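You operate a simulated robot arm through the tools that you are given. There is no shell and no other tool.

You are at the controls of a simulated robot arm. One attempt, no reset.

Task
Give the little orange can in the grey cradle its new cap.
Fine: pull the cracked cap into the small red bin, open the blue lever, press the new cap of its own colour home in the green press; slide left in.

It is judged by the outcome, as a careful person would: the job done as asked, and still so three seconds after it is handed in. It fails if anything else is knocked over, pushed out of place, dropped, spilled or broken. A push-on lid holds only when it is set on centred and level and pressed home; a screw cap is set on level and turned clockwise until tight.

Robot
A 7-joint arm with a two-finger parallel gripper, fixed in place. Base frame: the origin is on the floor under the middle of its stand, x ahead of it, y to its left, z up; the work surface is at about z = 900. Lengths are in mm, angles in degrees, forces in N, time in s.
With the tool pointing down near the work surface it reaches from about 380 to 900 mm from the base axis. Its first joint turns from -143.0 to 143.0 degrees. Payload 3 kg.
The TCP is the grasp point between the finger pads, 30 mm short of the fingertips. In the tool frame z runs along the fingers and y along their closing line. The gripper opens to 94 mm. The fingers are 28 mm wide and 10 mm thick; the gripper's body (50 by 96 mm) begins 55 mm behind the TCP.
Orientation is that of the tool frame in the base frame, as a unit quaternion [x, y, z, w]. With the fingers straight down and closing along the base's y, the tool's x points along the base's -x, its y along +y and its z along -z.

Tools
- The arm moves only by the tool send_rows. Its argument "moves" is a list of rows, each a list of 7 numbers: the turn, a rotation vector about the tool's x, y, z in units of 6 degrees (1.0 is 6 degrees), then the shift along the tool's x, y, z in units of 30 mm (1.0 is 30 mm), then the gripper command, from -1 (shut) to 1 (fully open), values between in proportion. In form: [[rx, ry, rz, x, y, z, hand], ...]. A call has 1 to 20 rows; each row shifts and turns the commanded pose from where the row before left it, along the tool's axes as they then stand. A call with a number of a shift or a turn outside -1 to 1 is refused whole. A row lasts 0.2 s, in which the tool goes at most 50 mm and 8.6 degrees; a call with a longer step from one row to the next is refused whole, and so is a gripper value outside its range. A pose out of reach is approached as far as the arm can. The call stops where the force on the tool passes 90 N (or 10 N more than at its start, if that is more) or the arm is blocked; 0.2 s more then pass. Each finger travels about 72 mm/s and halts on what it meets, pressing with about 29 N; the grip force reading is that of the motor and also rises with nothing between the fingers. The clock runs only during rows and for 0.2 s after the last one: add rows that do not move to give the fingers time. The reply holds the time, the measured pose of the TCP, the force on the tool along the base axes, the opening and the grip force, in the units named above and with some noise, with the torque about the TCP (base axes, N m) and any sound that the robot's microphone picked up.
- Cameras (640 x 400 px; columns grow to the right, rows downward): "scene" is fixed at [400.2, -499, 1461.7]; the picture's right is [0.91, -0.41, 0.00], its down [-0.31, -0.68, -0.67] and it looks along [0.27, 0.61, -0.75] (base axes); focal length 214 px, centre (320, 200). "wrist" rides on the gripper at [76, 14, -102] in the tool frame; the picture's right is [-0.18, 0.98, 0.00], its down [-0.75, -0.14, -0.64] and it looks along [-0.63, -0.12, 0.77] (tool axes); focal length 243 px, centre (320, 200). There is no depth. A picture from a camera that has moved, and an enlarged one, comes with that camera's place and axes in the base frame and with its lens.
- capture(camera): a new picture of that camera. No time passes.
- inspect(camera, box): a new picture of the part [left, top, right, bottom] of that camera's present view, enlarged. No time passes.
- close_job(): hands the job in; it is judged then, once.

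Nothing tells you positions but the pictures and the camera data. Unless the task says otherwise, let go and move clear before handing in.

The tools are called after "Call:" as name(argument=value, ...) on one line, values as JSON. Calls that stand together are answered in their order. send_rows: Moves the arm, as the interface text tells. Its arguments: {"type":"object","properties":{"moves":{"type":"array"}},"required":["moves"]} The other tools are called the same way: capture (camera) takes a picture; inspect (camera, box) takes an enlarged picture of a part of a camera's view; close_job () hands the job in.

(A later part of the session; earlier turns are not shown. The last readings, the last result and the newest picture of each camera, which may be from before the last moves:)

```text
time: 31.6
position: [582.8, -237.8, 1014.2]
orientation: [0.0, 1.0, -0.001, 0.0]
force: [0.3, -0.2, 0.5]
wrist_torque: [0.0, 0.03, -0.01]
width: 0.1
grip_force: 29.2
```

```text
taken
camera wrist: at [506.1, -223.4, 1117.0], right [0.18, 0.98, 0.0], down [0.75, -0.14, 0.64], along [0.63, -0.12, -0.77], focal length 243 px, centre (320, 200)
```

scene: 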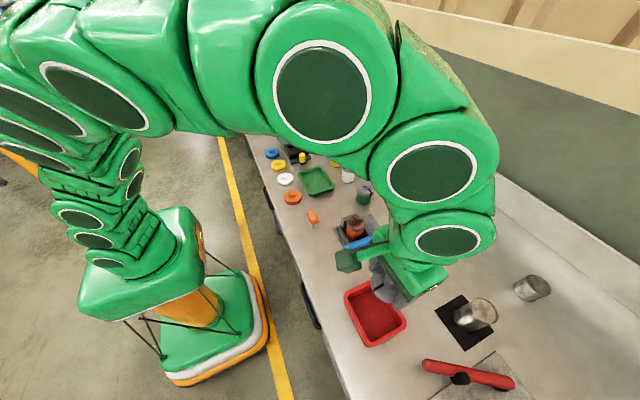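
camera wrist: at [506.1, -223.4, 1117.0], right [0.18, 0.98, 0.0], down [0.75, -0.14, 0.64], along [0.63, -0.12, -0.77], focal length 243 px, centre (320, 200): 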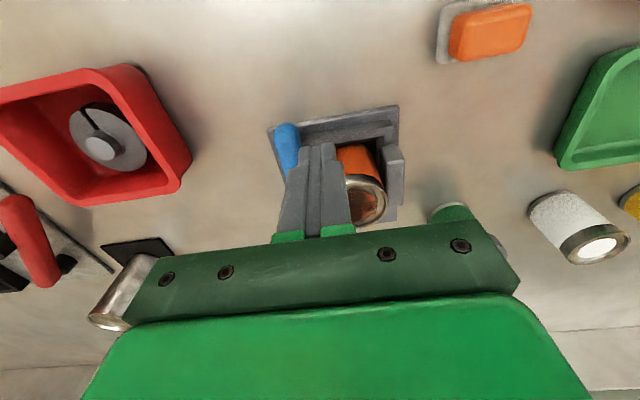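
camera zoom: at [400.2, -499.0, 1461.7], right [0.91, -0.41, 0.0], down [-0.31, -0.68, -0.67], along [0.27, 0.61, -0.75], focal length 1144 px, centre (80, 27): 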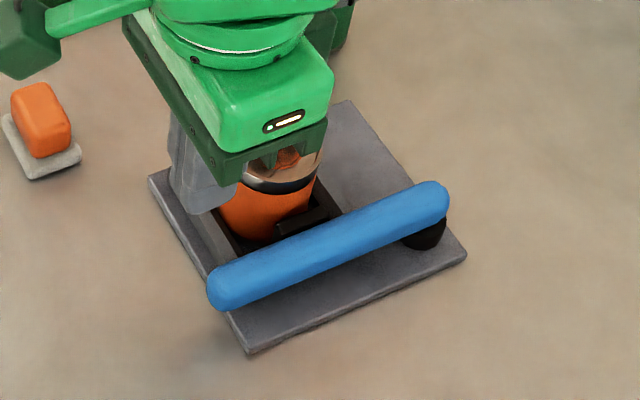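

Call:
send_rows(moves=[[0, 0, 0, 0, 0.08, 0.6, -1], [0, 0, 0, 0, 0, 0.6, -1], [0, 0, 0, 0, 0, 0.4, -1], [0, 0, 0, 0, 0, 0.2, -1], [0, 0, 0, 0, 0, 0.2, -1]])

Call:
inspect(camera="scene", box=[320, 195, 410, 270])

Call:
inspect(camera="wrist", box=[200, 90, 440, 240])

```text
time: 32.8
position: [583.2, -235.2, 954.9]
orientation: [0.0, 1.0, 0.0, 0.0]
force: [0.2, -0.2, 0.4]
wrist_torque: [-0.02, 0.0, -0.01]
width: 0.0
grip_force: 28.6
```

```text
5.33 times, centred on (365, 232) of scene
camera zoom: at [400.2, -499.0, 1461.7], right [0.91, -0.41, 0.0], down [-0.31, -0.68, -0.67], along [0.27, 0.61, -0.75], focal length 1144 px, centre (80, 27)
```

zoom: 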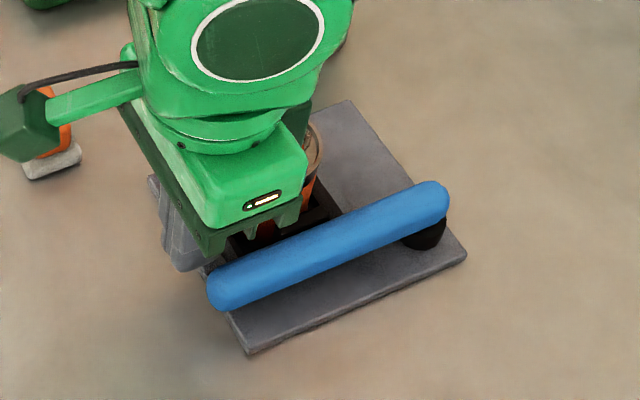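

```text
2.67 times, centred on (320, 165) of wrist
camera zoom: at [505.9, -221.0, 1057.7], right [0.18, 0.98, 0.0], down [0.75, -0.14, 0.64], along [0.63, -0.12, -0.77], focal length 647 px, centre (320, 293)
```

zoom: 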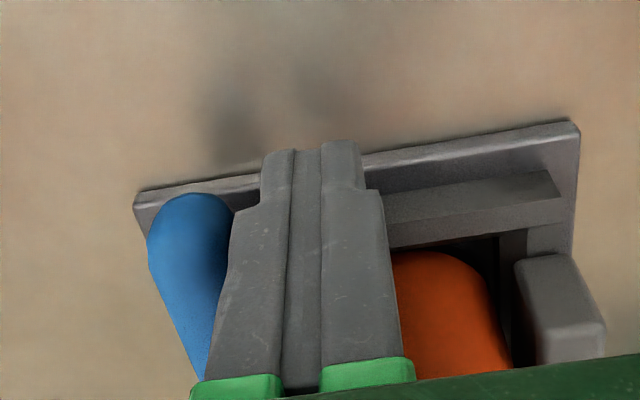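

The finger is beside the lever's free end, which is clear of the can. I'm pushing it away from the can (-y) in small steps.

Call:
send_rows(moves=[[0, 0, 0, 0, -0.2, 0, -1], [0, 0, 0, 0, -0.2, 0, -1], [0, 0, 0, 0, -0.2, 0, -1], [0, 0, 0, 0, -0.2, 0, -1]])

Call:
inspect(camera="scene", box=[320, 195, 410, 270])

Call:
inspect(camera="wrist", box=[200, 90, 440, 240])

```text
time: 33.8
position: [582.4, -259.1, 955.4]
orientation: [0.001, 1.0, 0.0, 0.0]
force: [0.5, 0.5, -0.3]
wrist_torque: [0.01, -0.02, -0.01]
width: 0.0
grip_force: 29.6
```

```text
5.33 times, centred on (365, 232) of scene
camera zoom: at [400.2, -499.0, 1461.7], right [0.91, -0.41, 0.0], down [-0.31, -0.68, -0.67], along [0.27, 0.61, -0.75], focal length 1144 px, centre (80, 27)
```

zoom: 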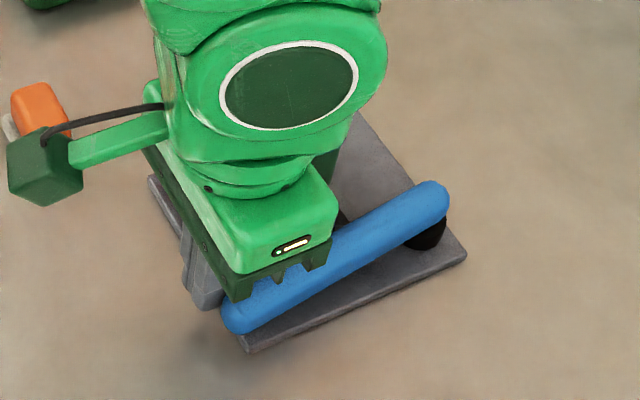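

```text
2.67 times, centred on (320, 165) of wrist
camera zoom: at [505.8, -245.3, 1057.5], right [0.18, 0.98, 0.0], down [0.75, -0.14, 0.64], along [0.63, -0.12, -0.77], focal length 647 px, centre (320, 293)
```

zoom: 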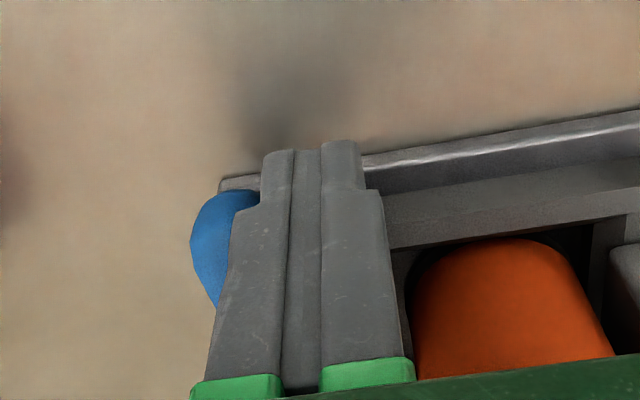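

The lever swings freely toward -y. Its tip passes close to the red bin's corner as it opens, so I'll go in stages and watch the clearance.

Call:
send_rows(moves=[[0, 0, 0, 0, -0.233, 0, -1], [0, 0, 0, 0, -0.233, 0, -1], [0, 0, 0, 0, -0.233, 0, -1], [0, 0, 0, -0.117, -0.211, 0, -1], [0, 0, 0, -0.117, -0.211, 0, -1], [0, 0, 0, -0.117, -0.211, 0, -1]])

Call:
inspect(camera="scene", box=[320, 210, 430, 310])

Call:
capture(camera="wrist")

```text
time: 35.2
position: [594.0, -299.6, 955.8]
orientation: [0.0, 1.0, 0.0, 0.0]
force: [0.5, -0.3, -0.2]
wrist_torque: [0.03, -0.04, 0.04]
width: 0.0
grip_force: 29.4
```

```text
4.00 times, centred on (375, 260) of scene
camera zoom: at [400.2, -499.0, 1461.7], right [0.91, -0.41, 0.0], down [-0.31, -0.68, -0.67], along [0.27, 0.61, -0.75], focal length 858 px, centre (100, -40)
```

zoom: 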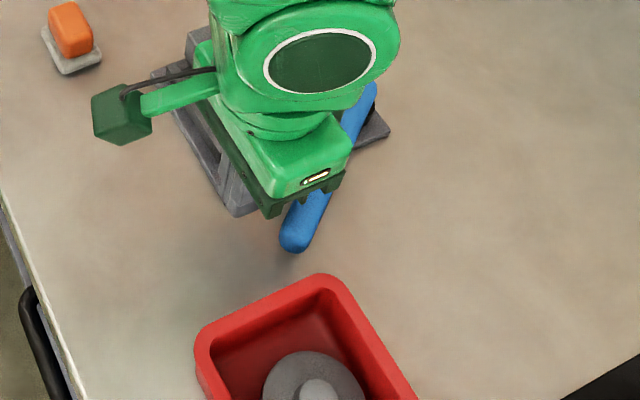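

```text
taken
camera wrist: at [516.3, -285.7, 1058.2], right [0.18, 0.98, 0.0], down [0.75, -0.14, 0.64], along [0.63, -0.12, -0.77], focal length 243 px, centre (320, 200)
```

wrist: 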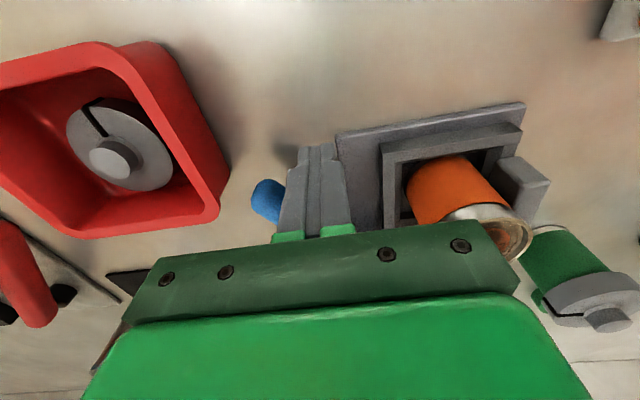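

The lever has swung to about 34° and its tip is approaching the bin corner. I'm checking the clearance before going on.

Call:
inspect(camera="wrist", box=[100, 80, 340, 240])

Call:
inspect(camera="scene", box=[350, 230, 420, 290])

```text
2.50 times, centred on (220, 160) of wrist
camera zoom: at [516.3, -285.7, 1058.2], right [0.18, 0.98, 0.0], down [0.75, -0.14, 0.64], along [0.63, -0.12, -0.77], focal length 606 px, centre (570, 300)
```

zoom: 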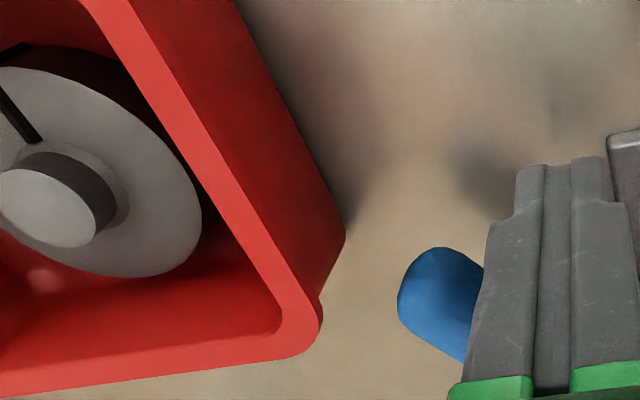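

```text
6.67 times, centred on (385, 260) of scene
camera zoom: at [400.2, -499.0, 1461.7], right [0.91, -0.41, 0.0], down [-0.31, -0.68, -0.67], along [0.27, 0.61, -0.75], focal length 1430 px, centre (-113, -200)
```

zoom: 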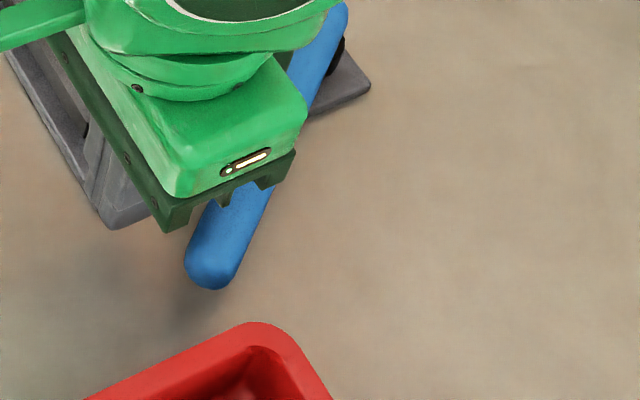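

The lever tip is near (600, -343) and the bin's corner is about 8 mm outside its swing circle. I'm continuing slowly along the arc.

Call:
send_rows(moves=[[0, 0, 0, -0.125, -0.172, 0, -1], [0, 0, 0, -0.125, -0.172, 0, -1], [0, 0, 0, -0.125, -0.172, 0, -1], [0, 0, 0, -0.125, -0.172, 0, -1], [0, 0, 0, -0.125, -0.172, 0, -1]])

Call:
inspect(camera="scene", box=[340, 220, 430, 300])

Call:
inspect(camera="wrist", box=[60, 40, 420, 240])

```text
time: 36.2
position: [603.7, -313.8, 955.8]
orientation: [-0.001, 1.0, 0.006, -0.006]
force: [-38.0, 32.4, 24.7]
wrist_torque: [0.0, -0.05, 0.09]
width: 0.0
grip_force: 28.8
stopped in row 4: the force on the tool passed its limit at 106 N (the readings are from after the stop); the commanded pose is now the measured one
```

```text
5.00 times, centred on (385, 260) of scene
camera zoom: at [400.2, -499.0, 1461.7], right [0.91, -0.41, 0.0], down [-0.31, -0.68, -0.67], along [0.27, 0.61, -0.75], focal length 1072 px, centre (-5, -100)
```

zoom: 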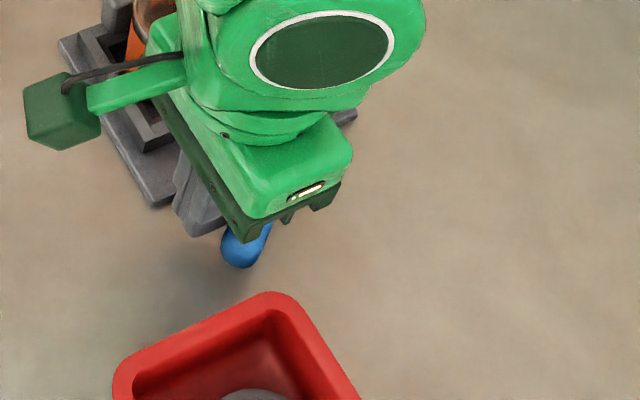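

```text
1.78 times, centred on (240, 140) of wrist
camera zoom: at [527.7, -300.5, 1058.7], right [0.18, 0.98, 0.01], down [0.76, -0.15, 0.63], along [0.62, -0.11, -0.78], focal length 431 px, centre (462, 307)
```

zoom: 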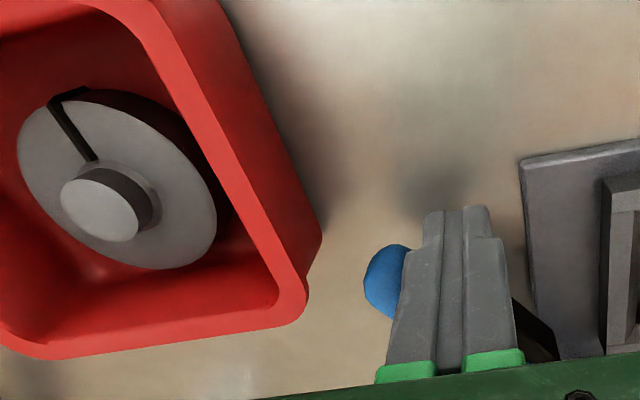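

The lever has reached its stop at about 35°, the same angle as before, so it is fully open. I'm backing off and rising.

Call:
send_rows(moves=[[0, 0, 0, 0.15, 0.2, 0, -1], [0, 0, 0, 0.2, 0.25, 0, -1], [0, 0, 0, 0, 0, -0.4, -1], [0, 0, 0, 0, 0, -0.9, -1], [0, 0, 0, 0, 0, -0.9, -1], [0, 0, 0, 0, 0, -0.9, -1], [0, 0, 0, 0, 0, -0.6, -1]])

Call:
inspect(camera="scene", box=[320, 190, 430, 300])

Call:
capture(camera="wrist")

```text
time: 37.8
position: [596.2, -303.5, 1066.4]
orientation: [0.0, 1.0, 0.005, -0.005]
force: [-0.1, -0.7, 0.0]
wrist_torque: [-0.02, 0.02, -0.02]
width: 0.0
grip_force: 29.1
```

```text
3.64 times, centred on (375, 245) of scene
camera zoom: at [400.2, -499.0, 1461.7], right [0.91, -0.41, 0.0], down [-0.31, -0.68, -0.67], along [0.27, 0.61, -0.75], focal length 780 px, centre (120, 36)
```

zoom: 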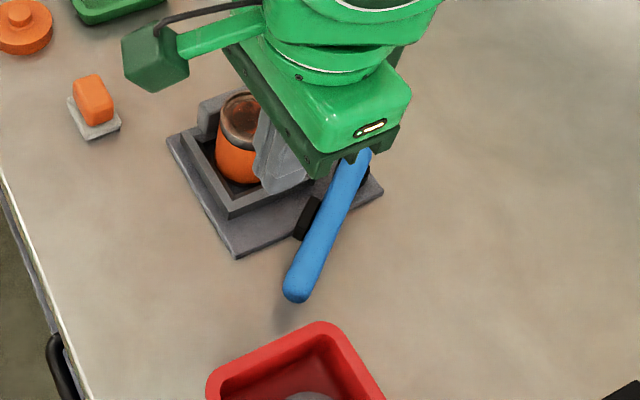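

```text
taken
camera wrist: at [520.0, -290.0, 1169.6], right [0.18, 0.98, 0.01], down [0.76, -0.14, 0.63], along [0.62, -0.11, -0.77], focal length 243 px, centre (320, 200)
```

wrist: 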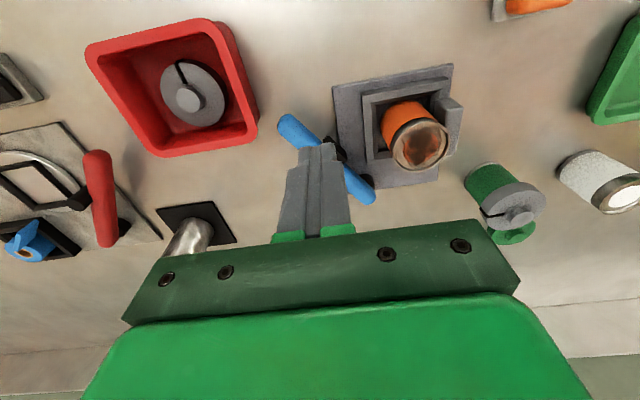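

The lever is open with its shoe well away, and the can sits free in the pocket at about (637, -219). I'll level the tool, turn the fingers to close along x again, and open them.

Call:
send_rows(moves=[[0.095, -0.095, 0, 0, 0, -0.2, 1], [0, 0, -1, 0, 0, 0, 1], [0, 0, -1, 0, 0, 0, 1], [0, 0, -1, 0, 0, 0, 1], [0, 0, -1, 0, 0, 0, 1], [0, 0, -1, 0, 0, 0, 1], [0, 0, -1, 0, 0, 0, 1], [0, 0, -1, 0, 0, 0, 1], [0, 0, -1, 0, 0, 0, 1], [0, 0, -1, 0, 0, 0, 1], [0, 0, -1, 0, 0, 0, 1], [0, 0, -1, 0, 0, 0, 1], [0, 0, -1, 0, 0, 0, 1], [0, 0, -1, 0, 0, 0, 1], [0, 0, -1, 0, 0, 0, 1], [0, 0, -1, 0, 0, 0, 1]])

Call:
capture(camera="wrist")

Call:
inspect(camera="scene", box=[320, 190, 430, 300])

```text
time: 41.2
position: [595.3, -303.2, 1071.2]
orientation: [0.708, -0.706, 0.001, 0.001]
force: [-1.4, 0.5, -0.5]
wrist_torque: [-0.03, -0.02, 0.01]
width: 93.9
grip_force: 0.0
```

```text
taken
camera wrist: at [580.6, -379.3, 1174.0], right [-0.98, 0.18, 0.0], down [0.14, 0.75, 0.64], along [0.12, 0.63, -0.77], focal length 243 px, centre (320, 200)
```

wrist: 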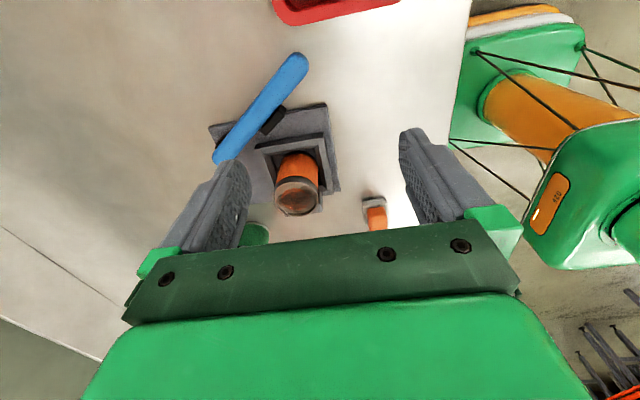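

```text
3.64 times, centred on (375, 245) of scene
camera zoom: at [400.2, -499.0, 1461.7], right [0.91, -0.41, 0.0], down [-0.31, -0.68, -0.67], along [0.27, 0.61, -0.75], focal length 780 px, centre (120, 36)
```

zoom: 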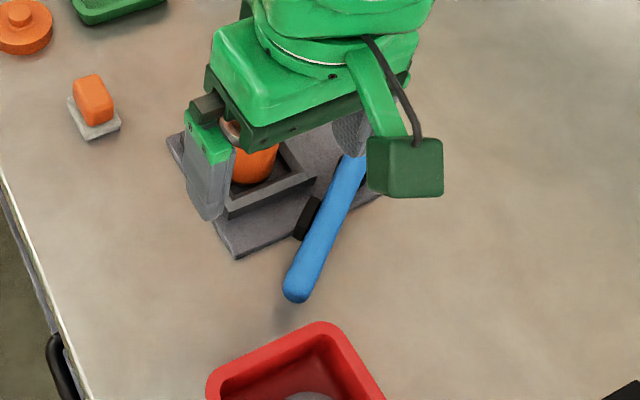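

Call:
inspect(camera="wrist", box=[200, 90, 360, 225])

```text
2.96 times, centred on (280, 158) of wrist
camera zoom: at [580.6, -379.3, 1174.0], right [-0.98, 0.18, 0.0], down [0.14, 0.75, 0.64], along [0.12, 0.63, -0.77], focal length 719 px, centre (438, 326)
```

zoom: 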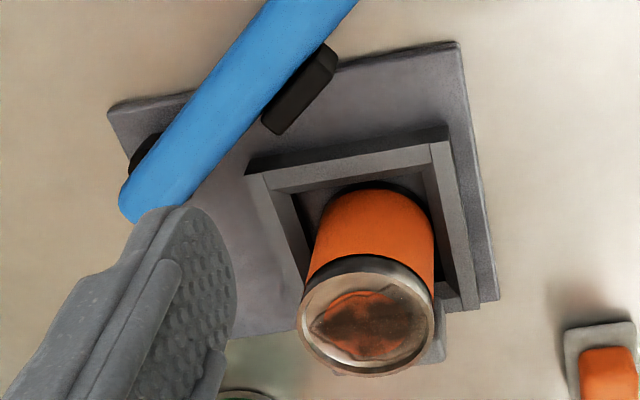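

The open can's rim centre is at about (638.5, -217.5). I'm moving over it and descending with the fingers either side.

Call:
send_rows(moves=[[0, 0, 0, -0.952, -0.48, 0, 1], [0, 0, 0, -0.952, -0.48, 0, 1], [0, 0, 0, -0.952, -0.48, 0, 1], [0, 0, 0, 0, 0, 0.7, 1], [0, 0, 0, 0, 0, 0.7, 1], [0, 0, 0, 0, 0, 0.5, 1], [0, 0, 0, 0, 0, 0, 1]])

Call:
capture(camera="wrist")

Call:
inspect(camera="scene", box=[320, 190, 430, 300])

```text
time: 42.8
position: [638.9, -217.9, 1015.0]
orientation: [-0.707, 0.707, 0.0, -0.001]
force: [0.6, 0.9, 0.2]
wrist_torque: [0.02, 0.0, 0.02]
width: 94.0
grip_force: 0.0
```

```text
taken
camera wrist: at [623.8, -293.2, 1117.0], right [-0.98, 0.18, 0.0], down [0.14, 0.75, 0.64], along [0.12, 0.63, -0.77], focal length 243 px, centre (320, 200)
```

wrist: 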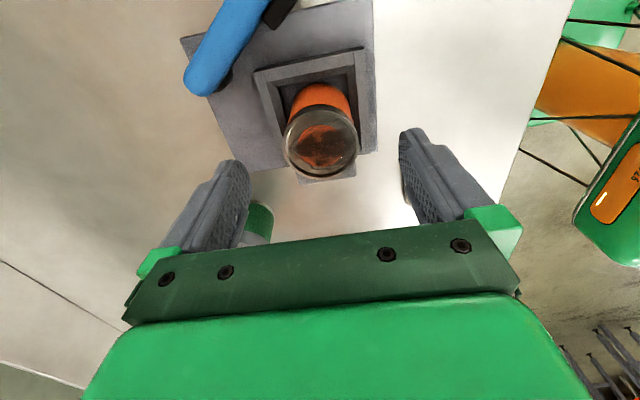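

```text
3.64 times, centred on (375, 245) of scene
camera zoom: at [400.2, -499.0, 1461.7], right [0.91, -0.41, 0.0], down [-0.31, -0.68, -0.67], along [0.27, 0.61, -0.75], focal length 780 px, centre (120, 36)
```

zoom: 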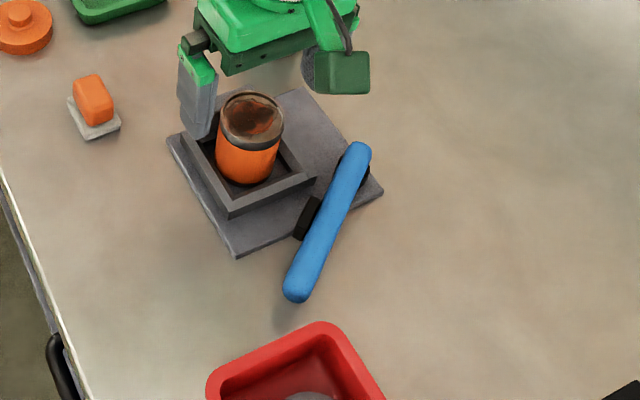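

Call:
send_rows(moves=[[0, 0, 0, 0.02, 0.03, 0.6, 1], [0, 0, 0, 0.02, 0, 0.6, 1], [0, 0, 0, 0, 0, 0.4, 1], [0, 0, 0, 0, 0, 0, 1], [0, 0, 0, 0, 0, 0, -1], [0, 0, 0, 0, 0, 0, -1], [0, 0, 0, 0, 0, 0, -1], [0, 0, 0, 0, 0, 0, -1]])

Call:
capture(camera="wrist")

Call:
inspect(camera="scene", box=[320, 190, 430, 300])

```text
time: 44.6
position: [638.9, -218.3, 966.2]
orientation: [0.708, -0.706, 0.001, 0.0]
force: [-0.3, -0.5, -0.2]
wrist_torque: [-0.04, 0.01, 0.01]
width: 49.6
grip_force: 29.7
```

```text
taken
camera wrist: at [622.9, -294.2, 1068.8], right [-0.98, 0.18, 0.0], down [0.14, 0.75, 0.64], along [0.12, 0.63, -0.77], focal length 243 px, centre (320, 200)
```

wrist: 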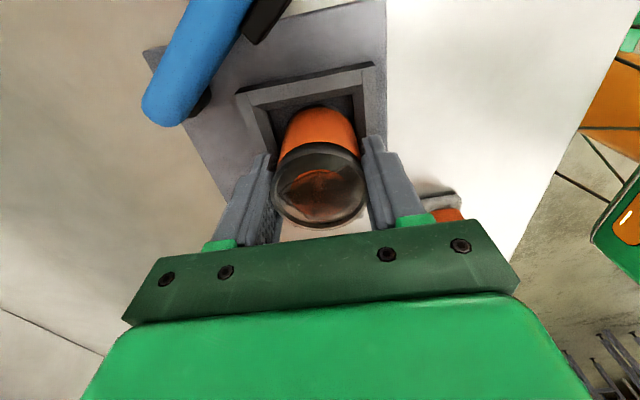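

```text
3.64 times, centred on (375, 245) of scene
camera zoom: at [400.2, -499.0, 1461.7], right [0.91, -0.41, 0.0], down [-0.31, -0.68, -0.67], along [0.27, 0.61, -0.75], focal length 780 px, centre (120, 36)
```

zoom: 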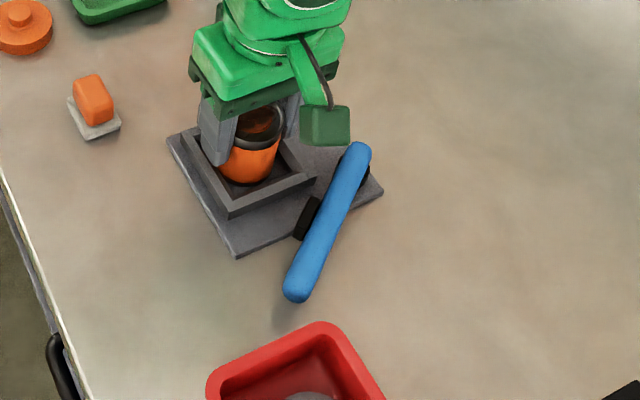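

The can is gripped at 49.6 mm. I'm lifting it straight up, slowly at first.

Call:
send_rows(moves=[[0, 0, 0, 0, 0, -0.15, -1], [0, 0, 0, 0, 0, -0.2, -1], [0, 0, 0, 0, 0, -0.2, -1], [0, 0, 0, 0, 0, -0.3, -1], [0, 0, 0, 0, 0, -0.3, -1]])

Call:
inspect(camera="scene", box=[320, 190, 430, 300])

Call:
capture(camera="wrist")

```text
time: 45.8
position: [638.6, -218.6, 1000.4]
orientation: [0.708, -0.706, 0.002, 0.0]
force: [0.4, 0.0, -0.5]
wrist_torque: [0.01, 0.0, 0.0]
width: 49.9
grip_force: 29.8
```

```text
3.64 times, centred on (375, 245) of scene
camera zoom: at [400.2, -499.0, 1461.7], right [0.91, -0.41, 0.0], down [-0.31, -0.68, -0.67], along [0.27, 0.61, -0.75], focal length 780 px, centre (120, 36)
```

zoom: 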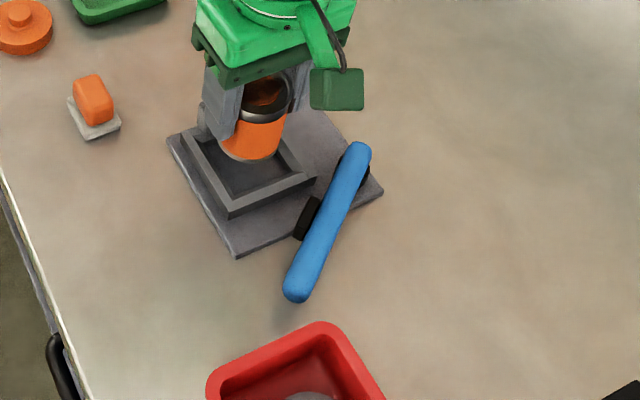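

```text
taken
camera wrist: at [622.9, -294.3, 1103.9], right [-0.98, 0.18, 0.0], down [0.14, 0.75, 0.64], along [0.12, 0.63, -0.77], focal length 243 px, centre (320, 200)
```

wrist: 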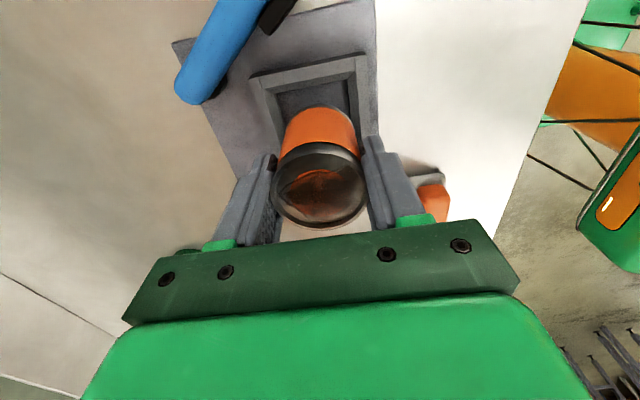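

The can is clear of the cradle. I'm raising it over the other items and carrying it level to above the press nest.

Call:
send_rows(moves=[[0, 0, 0, 0, 0, -0.5, -1], [0, 0, 0, 0, 0, -0.7, -1], [0, 0, 0, 0, 0, -0.7, -1], [0, 0, 0, 0, 0, -0.6, -1], [0, 0, 0, 0, 0, -0.3, -1]])

Call:
send_rows(moves=[[0, 0, 0, -0.3, 0.02, 0, -1], [0, 0, 0, -0.6, 0.04, 0, -1], [0, 0, 0, -0.85, 0.04, 0, -1], [0, 0, 0, -0.85, 0.04, 0, -1], [0, 0, 0, -0.85, 0.04, 0, -1], [0, 0, 0, -0.85, 0.04, 0, -1], [0, 0, 0, -0.85, 0.04, 0, -1], [0, 0, 0, -0.85, 0.04, 0, -1], [0, 0, 0, -0.85, 0.04, 0, -1], [0, 0, 0, -0.85, 0.04, 0, -1], [0, 0, 0, -0.85, 0.04, 0, -1], [0, 0, 0, -0.85, 0.04, 0, -1], [0, 0, 0, -0.85, 0.04, 0, -1], [0, 0, 0, -0.85, 0.04, 0, -1], [0, 0, 0, -0.85, 0.04, 0, -1], [0, 0, 0, -0.85, 0.04, 0, -1], [0, 0, 0, -0.85, 0.04, 0, -1], [0, 0, 0, -0.85, 0.04, 0, -1], [0, 0, 0, -0.6, 0.04, 0, -1], [0, 0, 0, -0.17, 0.04, 0, -1]])

Call:
capture(camera="wrist")

Call:
capture(camera="scene")

```text
time: 47.0
position: [638.5, -218.0, 1085.2]
orientation: [0.708, -0.706, -0.001, 0.001]
force: [-0.7, 0.3, -1.4]
wrist_torque: [0.01, -0.04, -0.01]
width: 49.8
grip_force: 28.9
```

```text
time: 51.2
position: [613.2, 240.8, 1083.6]
orientation: [0.708, -0.706, 0.001, 0.0]
force: [-0.1, -1.1, -2.3]
wrist_torque: [0.0, -0.01, 0.02]
width: 49.7
grip_force: 28.9
```

```text
taken
camera wrist: at [598.4, 164.0, 1186.9], right [-0.98, 0.18, 0.0], down [0.14, 0.75, 0.64], along [0.12, 0.63, -0.77], focal length 243 px, centre (320, 200)
```

wrist: 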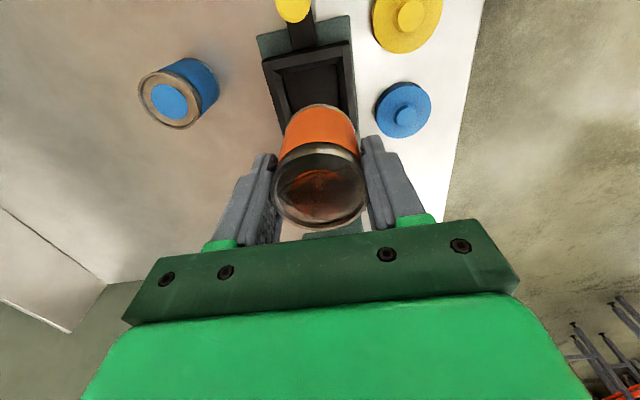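

```text
taken
```

scene: 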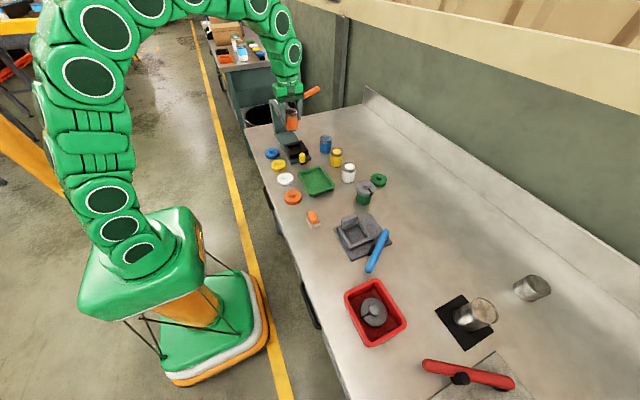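

The can is above the nest, and the cradle, bin and lever all look in order behind it. I'm checking alignment with the nest.

Call:
inspect(camera="wrist", box=[220, 0, 400, 130])

Call:
inspect(camera="scene", box=[250, 80, 340, 170])

```text
3.08 times, centred on (310, 65) of wrist
camera zoom: at [598.4, 164.0, 1186.9], right [-0.98, 0.18, 0.0], down [0.14, 0.75, 0.64], along [0.12, 0.63, -0.77], focal length 746 px, centre (351, 615)
```

zoom: 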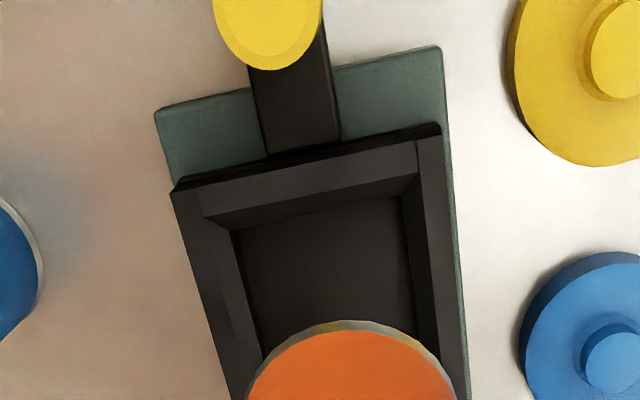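

```text
4.44 times, centred on (295, 125) of scene
camera zoom: at [400.2, -499.0, 1461.7], right [0.91, -0.41, 0.0], down [-0.31, -0.68, -0.67], along [0.27, 0.61, -0.75], focal length 953 px, centre (431, 533)
```

zoom: 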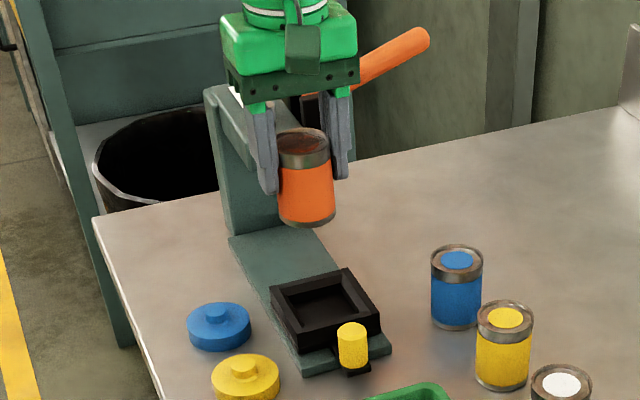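

The nest centre reads at about (618.5, 241). I'll shift 5 mm in x and descend most of the way.

Call:
send_rows(moves=[[0, 0, 0, 0, -0.177, 0.4, -1], [0, 0, 0, 0, 0, 0.7, -1], [0, 0, 0, 0, 0, 0.7, -1], [0, 0, 0, 0, 0, 0.6, -1], [0, 0, 0, 0, 0, 0.3, -1], [0, 0, 0, 0, 0, 0, -1]])

Call:
inspect(camera="wrist", box=[200, 0, 440, 200])

Call:
inspect(camera="scene", box=[260, 110, 340, 170])

```text
time: 52.6
position: [618.8, 239.6, 1003.7]
orientation: [0.707, -0.707, 0.001, 0.001]
force: [0.0, 0.4, -1.3]
wrist_torque: [0.0, 0.01, 0.04]
width: 49.7
grip_force: 29.2
```

```text
2.00 times, centred on (320, 100) of wrist
camera zoom: at [604.0, 164.0, 1105.9], right [-0.98, 0.18, 0.0], down [0.14, 0.75, 0.64], along [0.12, 0.63, -0.77], focal length 485 px, centre (320, 400)
```

zoom: 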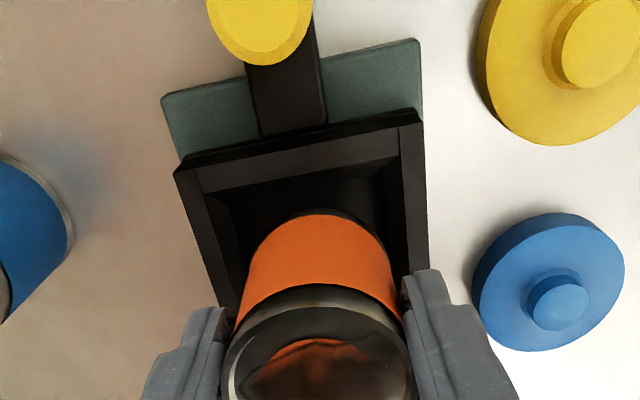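

```text
6.67 times, centred on (300, 140) of scene
camera zoom: at [400.2, -499.0, 1461.7], right [0.91, -0.41, 0.0], down [-0.31, -0.68, -0.67], along [0.27, 0.61, -0.75], focal length 1430 px, centre (453, 600)
```

zoom: 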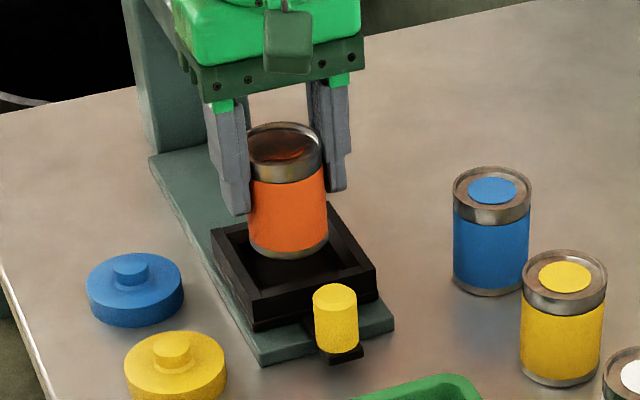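

Alignment looks good, with the nest centre at x≈619, y≈240. I'm descending gently to find the nest floor.

Call:
send_rows(moves=[[0, 0, 0, 0, 0, 0.13, -1], [0, 0, 0, 0, 0, 0.13, -1], [0, 0, 0, 0, 0, 0.13, -1], [0, 0, 0, 0, 0, 0.13, -1], [0, 0, 0, 0, 0, 0.13, -1], [0, 0, 0, 0, 0, 0, -1]])

Call:
inspect(camera="wrist", box=[200, 0, 440, 200])

Call:
inspect(camera="scene", box=[260, 110, 340, 170])

```text
time: 54.0
position: [619.8, 240.4, 984.7]
orientation: [0.708, -0.706, 0.001, 0.001]
force: [0.3, 0.2, -2.3]
wrist_torque: [0.02, -0.03, 0.01]
width: 49.6
grip_force: 29.4
```

```text
2.00 times, centred on (320, 100) of wrist
camera zoom: at [603.9, 163.7, 1086.5], right [-0.98, 0.18, 0.0], down [0.14, 0.76, 0.64], along [0.12, 0.63, -0.77], focal length 485 px, centre (320, 400)
```

zoom: 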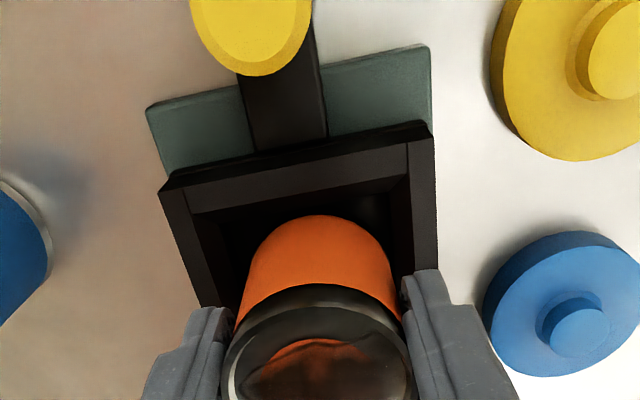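

```text
6.67 times, centred on (300, 140) of scene
camera zoom: at [400.2, -499.0, 1461.7], right [0.91, -0.41, 0.0], down [-0.31, -0.68, -0.67], along [0.27, 0.61, -0.75], focal length 1430 px, centre (453, 600)
```

zoom: 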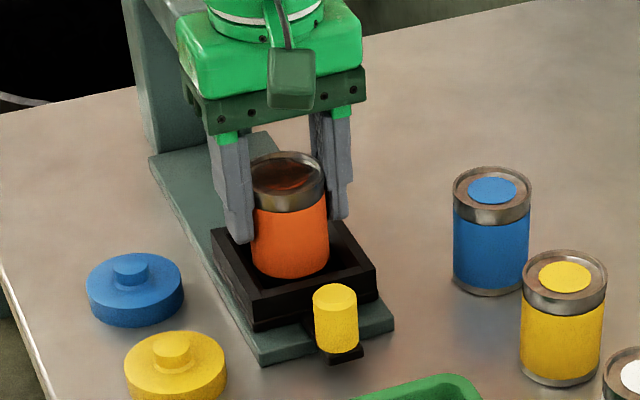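

Call:
send_rows(moves=[[0, 0, 0, 0, 0, 0.08, -1], [0, 0, 0, 0, 0, 0.08, -1], [0, 0, 0, 0, 0, 0.08, -1]])

Call:
inspect(camera="scene", box=[260, 110, 340, 170])

```text
time: 54.8
position: [619.3, 239.4, 977.9]
orientation: [0.708, -0.706, 0.001, -0.001]
force: [-4.0, 0.4, 21.3]
wrist_torque: [0.06, 0.26, 0.01]
width: 50.2
grip_force: 28.5
```

```text
6.67 times, centred on (300, 140) of scene
camera zoom: at [400.2, -499.0, 1461.7], right [0.91, -0.41, 0.0], down [-0.31, -0.68, -0.67], along [0.27, 0.61, -0.75], focal length 1430 px, centre (453, 600)
```

zoom: 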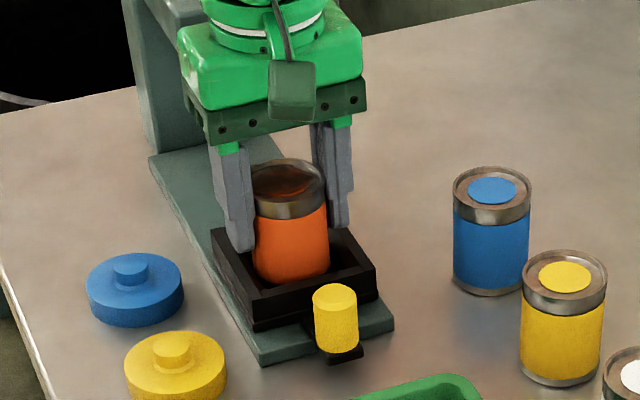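

I have contact at TCP z≈978 with 21 N up and a slight -x push, so it may be touching the +x side. I'll ease off slightly and nudge 1.5 mm in -x to check.

Call:
send_rows(moves=[[0, 0, 0, 0, 0, -0.05, -1], [0, 0, 0, 0, 0.05, 0, -1], [0, 0, 0, 0, 0, 0, -1]])

Call:
send_rows(moves=[[0, 0, 0, 0, 0, 0.05, -1], [0, 0, 0, 0, 0, 0, -1]])

Call:
inspect(camera="wrist", box=[200, 0, 440, 200])

```text
time: 55.6
position: [617.1, 239.3, 977.5]
orientation: [0.708, -0.707, 0.001, 0.0]
force: [10.8, 0.1, -3.6]
wrist_torque: [-0.03, -0.57, 0.1]
width: 49.6
grip_force: 29.4
```

```text
time: 56.2
position: [618.2, 240.4, 978.2]
orientation: [0.707, -0.707, 0.001, -0.001]
force: [9.4, 0.6, 16.8]
wrist_torque: [0.03, -0.12, 0.03]
width: 49.6
grip_force: 29.1
```

```text
2.00 times, centred on (320, 100) of wrist
camera zoom: at [602.3, 163.4, 1080.1], right [-0.98, 0.18, 0.0], down [0.14, 0.75, 0.64], along [0.12, 0.63, -0.77], focal length 485 px, centre (320, 400)
```

zoom: 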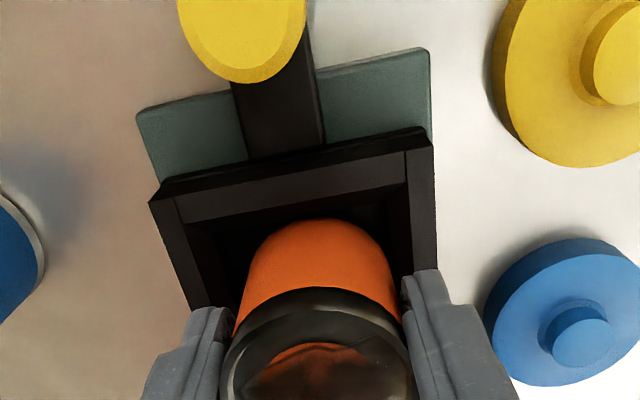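

The nest pocket is snug around the can, centred at about x≈618.8, and the can is on its floor. I'll re-centre by 1 mm and release gently.

Call:
send_rows(moves=[[0, 0, 0, 0, -0.034, -0.02, -1], [0, 0, 0, 0, 0, 0, -1]])

Call:
send_rows(moves=[[0, 0, 0, 0, 0, 0, 0.12], [0, 0, 0, 0, 0, 0, 0.3], [0, 0, 0, 0, 0, 0, 0.5], [0, 0, 0, 0, 0, 0, 0.5]])

Call:
inspect(camera="wrist", box=[200, 0, 440, 200])

Call:
inspect(camera="scene", box=[260, 110, 340, 170])

```text
time: 56.8
position: [617.2, 238.9, 977.7]
orientation: [-0.707, 0.707, -0.001, 0.0]
force: [-2.1, 0.5, 18.8]
wrist_torque: [0.09, 0.02, 0.01]
width: 49.5
grip_force: 28.5
```

```text
time: 57.8
position: [618.5, 239.9, 976.5]
orientation: [0.707, -0.707, 0.0, 0.0]
force: [0.1, 0.3, -0.2]
wrist_torque: [-0.01, -0.02, -0.01]
width: 70.3
grip_force: 0.1
```

```text
2.00 times, centred on (320, 100) of wrist
camera zoom: at [603.1, 163.4, 1079.6], right [-0.98, 0.18, 0.0], down [0.14, 0.75, 0.64], along [0.12, 0.63, -0.77], focal length 485 px, centre (320, 400)
```

zoom: 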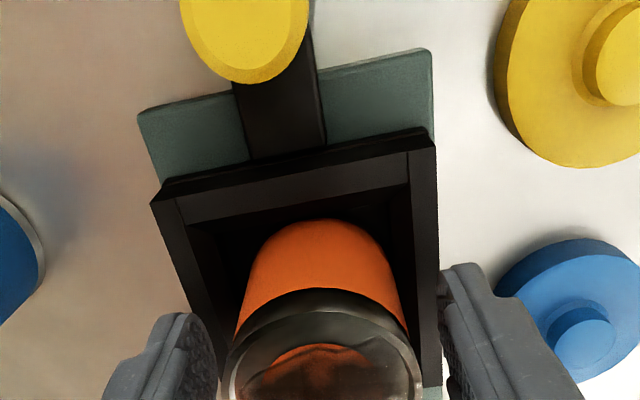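

```text
6.67 times, centred on (300, 140) of scene
camera zoom: at [400.2, -499.0, 1461.7], right [0.91, -0.41, 0.0], down [-0.31, -0.68, -0.67], along [0.27, 0.61, -0.75], focal length 1430 px, centre (453, 600)
```

zoom: 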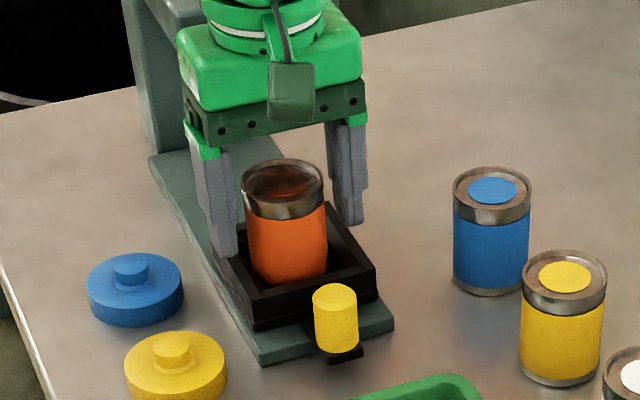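

The can is released. I'll rise straight up and check that it stands level in the nest.

Call:
send_rows(moves=[[0, 0, 0, 0, 0, -0.3, 0.5], [0, 0, 0, 0, 0, -0.6, 0.5], [0, 0, 0, 0, 0, -0.9, 0.7], [0, 0, 0, 0, 0, -0.9, 1], [0, 0, 0, 0, 0, -0.9, 1], [0, 0, 0, 0, 0, -0.4, 1]])

Call:
inspect(camera="scene", box=[270, 115, 330, 165])

Call:
capture(camera="wrist")

Call:
inspect(camera="wrist", box=[220, 0, 420, 180])

```text
time: 59.2
position: [618.9, 241.1, 1096.7]
orientation: [0.708, -0.707, 0.001, 0.001]
force: [-0.6, 0.7, 0.4]
wrist_torque: [0.01, -0.01, 0.0]
width: 93.9
grip_force: 0.1
```

```text
8.00 times, centred on (300, 140) of scene
camera zoom: at [400.2, -499.0, 1461.7], right [0.91, -0.41, 0.0], down [-0.31, -0.68, -0.67], along [0.27, 0.61, -0.75], focal length 1716 px, centre (480, 680)
```

zoom: 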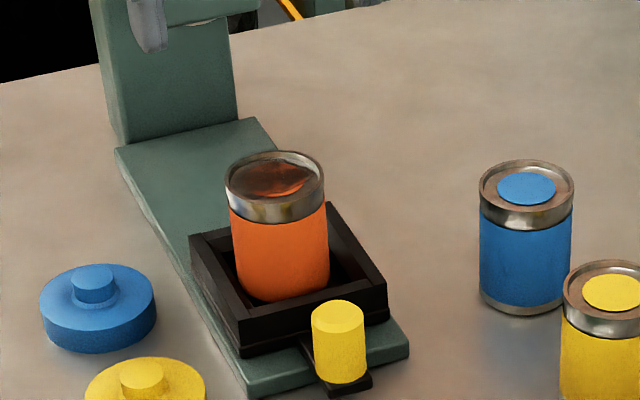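

```text
taken
camera wrist: at [603.5, 164.2, 1199.6], right [-0.98, 0.18, 0.0], down [0.14, 0.75, 0.64], along [0.12, 0.63, -0.77], focal length 243 px, centre (320, 200)
```

wrist: 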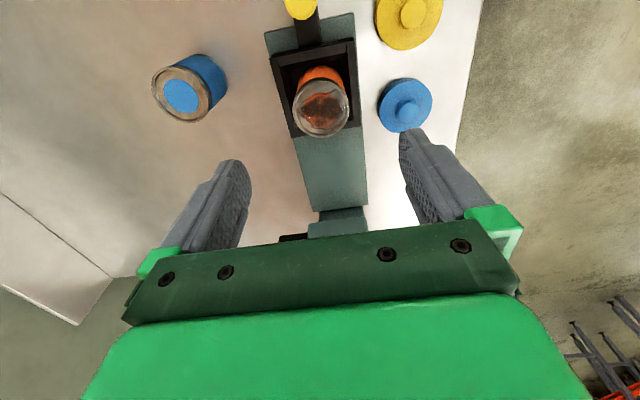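

```text
2.22 times, centred on (320, 90) of wrist
camera zoom: at [603.5, 164.2, 1199.6], right [-0.98, 0.18, 0.0], down [0.14, 0.75, 0.64], along [0.12, 0.63, -0.77], focal length 539 px, centre (320, 444)
```

zoom: 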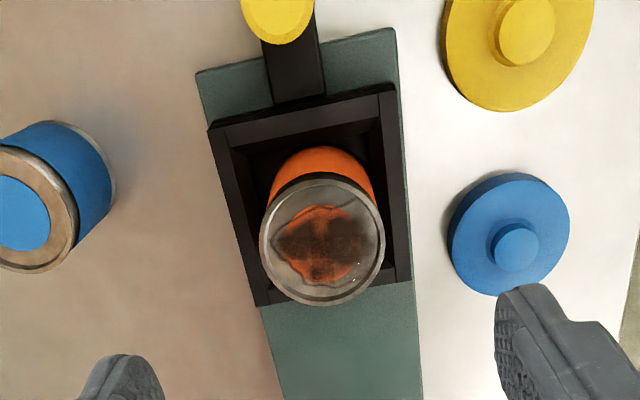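

The can stands upright in the nest with its top near z≈981. Now for the new orange cap at about (518, -1).

Call:
send_rows(moves=[[0, 0, 0, 0.9, 0.37, 0, 0.6], [0, 0, 0, 0.9, 0.37, 0, 0.6], [0, 0, 0, 0.9, 0.37, 0, 0.6], [0, 0, 0, 0.9, 0.37, 0, 0.6], [0, 0, 0, 0.9, 0.37, 0, 0.6], [0, 0, 0, 0.9, 0.37, 0, 0.6], [0, 0, 0, 0.9, 0.37, 0, 0.6], [0, 0, 0, 0.9, 0.37, 0, 0.6], [0, 0, 0, 0.9, 0.37, 0, 0.6]])

Call:
capture(camera="wrist")

Call:
inspect(camera="wrist", box=[220, 0, 420, 180])

Call:
inspect(camera="scene", box=[270, 160, 350, 230])

```text
time: 61.2
position: [518.4, -4.1, 1096.6]
orientation: [0.707, -0.707, 0.002, 0.001]
force: [0.1, -0.1, -0.8]
wrist_torque: [0.02, -0.04, -0.01]
width: 75.0
grip_force: 0.0
```

```text
taken
camera wrist: at [503.1, -79.9, 1199.9], right [-0.98, 0.18, 0.0], down [0.14, 0.76, 0.64], along [0.12, 0.63, -0.77], focal length 243 px, centre (320, 200)
```

wrist: 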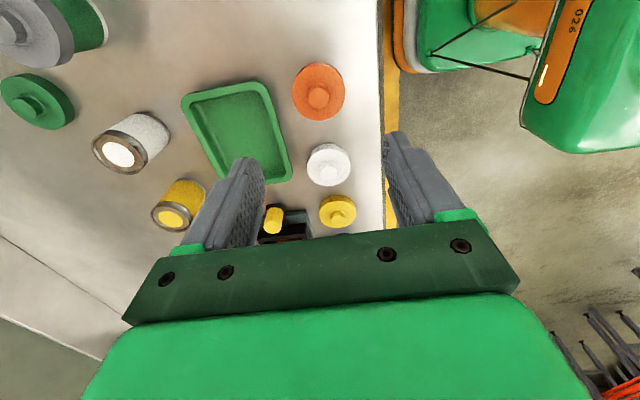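

```text
2.22 times, centred on (320, 90) of wrist
camera zoom: at [503.1, -79.9, 1199.9], right [-0.98, 0.18, 0.0], down [0.14, 0.76, 0.64], along [0.12, 0.63, -0.77], focal length 539 px, centre (320, 444)
```

zoom: 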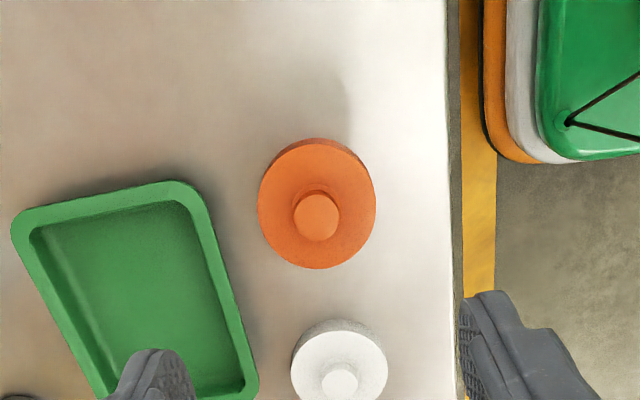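

```text
5.71 times, centred on (310, 195) of scene
camera zoom: at [400.2, -499.0, 1461.7], right [0.91, -0.41, 0.0], down [-0.31, -0.68, -0.67], along [0.27, 0.61, -0.75], focal length 1226 px, centre (377, 229)
```

zoom: 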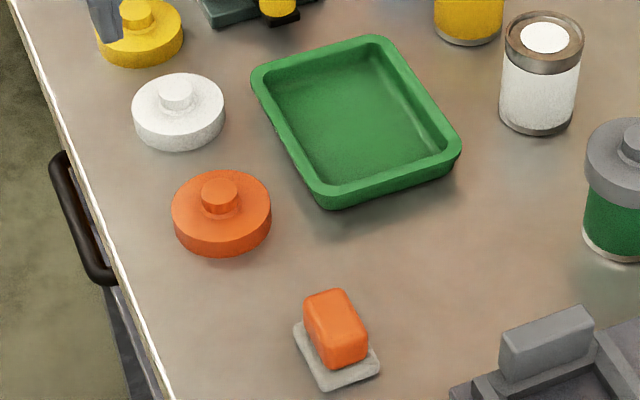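

The cap's knob top is at (519, -1, 933) and the green tray's edge is at x≈573, so I'll keep the fingers only part open. I'm descending over the cap.

Call:
send_rows(moves=[[0, 0, 0, -0.1, -0.03, 0.8, 0.52], [0, 0, 0, -0.017, 0, 0.9, 0.52], [0, 0, 0, 0, 0, 0.9, 0.52], [0, 0, 0, 0, 0, 0.9, 0.52], [0, 0, 0, 0, 0, 0.7, 0.52], [0, 0, 0, 0, 0, 0, 0.52]])

Call:
capture(camera="wrist")

Call:
inspect(camera="scene", box=[270, 160, 350, 230])

```text
time: 62.6
position: [519.0, -1.3, 972.0]
orientation: [0.708, -0.706, 0.001, 0.001]
force: [-0.8, 0.6, -0.2]
wrist_torque: [-0.01, 0.01, -0.06]
width: 71.5
grip_force: 0.1
```

```text
taken
camera wrist: at [504.9, -76.4, 1073.5], right [-0.98, 0.18, 0.0], down [0.14, 0.75, 0.64], along [0.12, 0.63, -0.77], focal length 243 px, centre (320, 200)
```

wrist: 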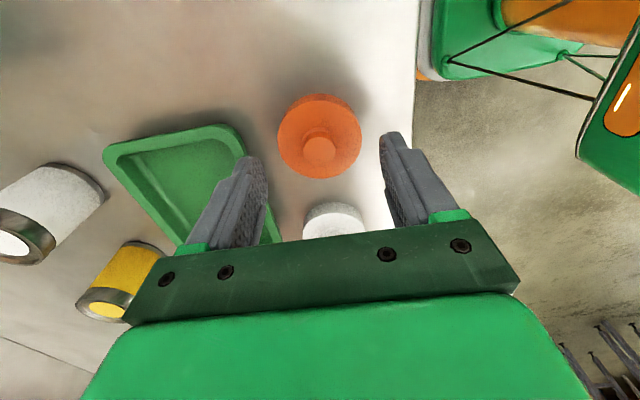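

```text
5.71 times, centred on (310, 195) of scene
camera zoom: at [400.2, -499.0, 1461.7], right [0.91, -0.41, 0.0], down [-0.31, -0.68, -0.67], along [0.27, 0.61, -0.75], focal length 1226 px, centre (377, 229)
```

zoom: 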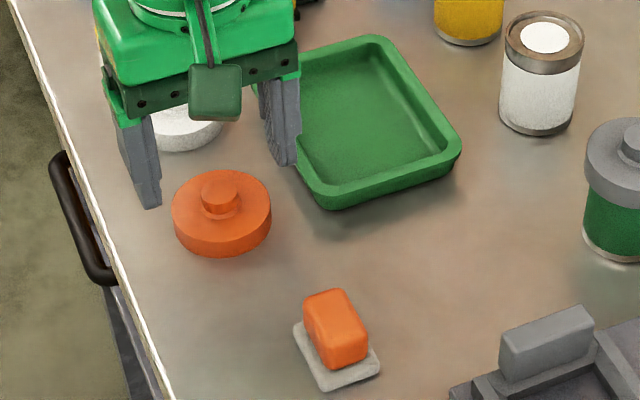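

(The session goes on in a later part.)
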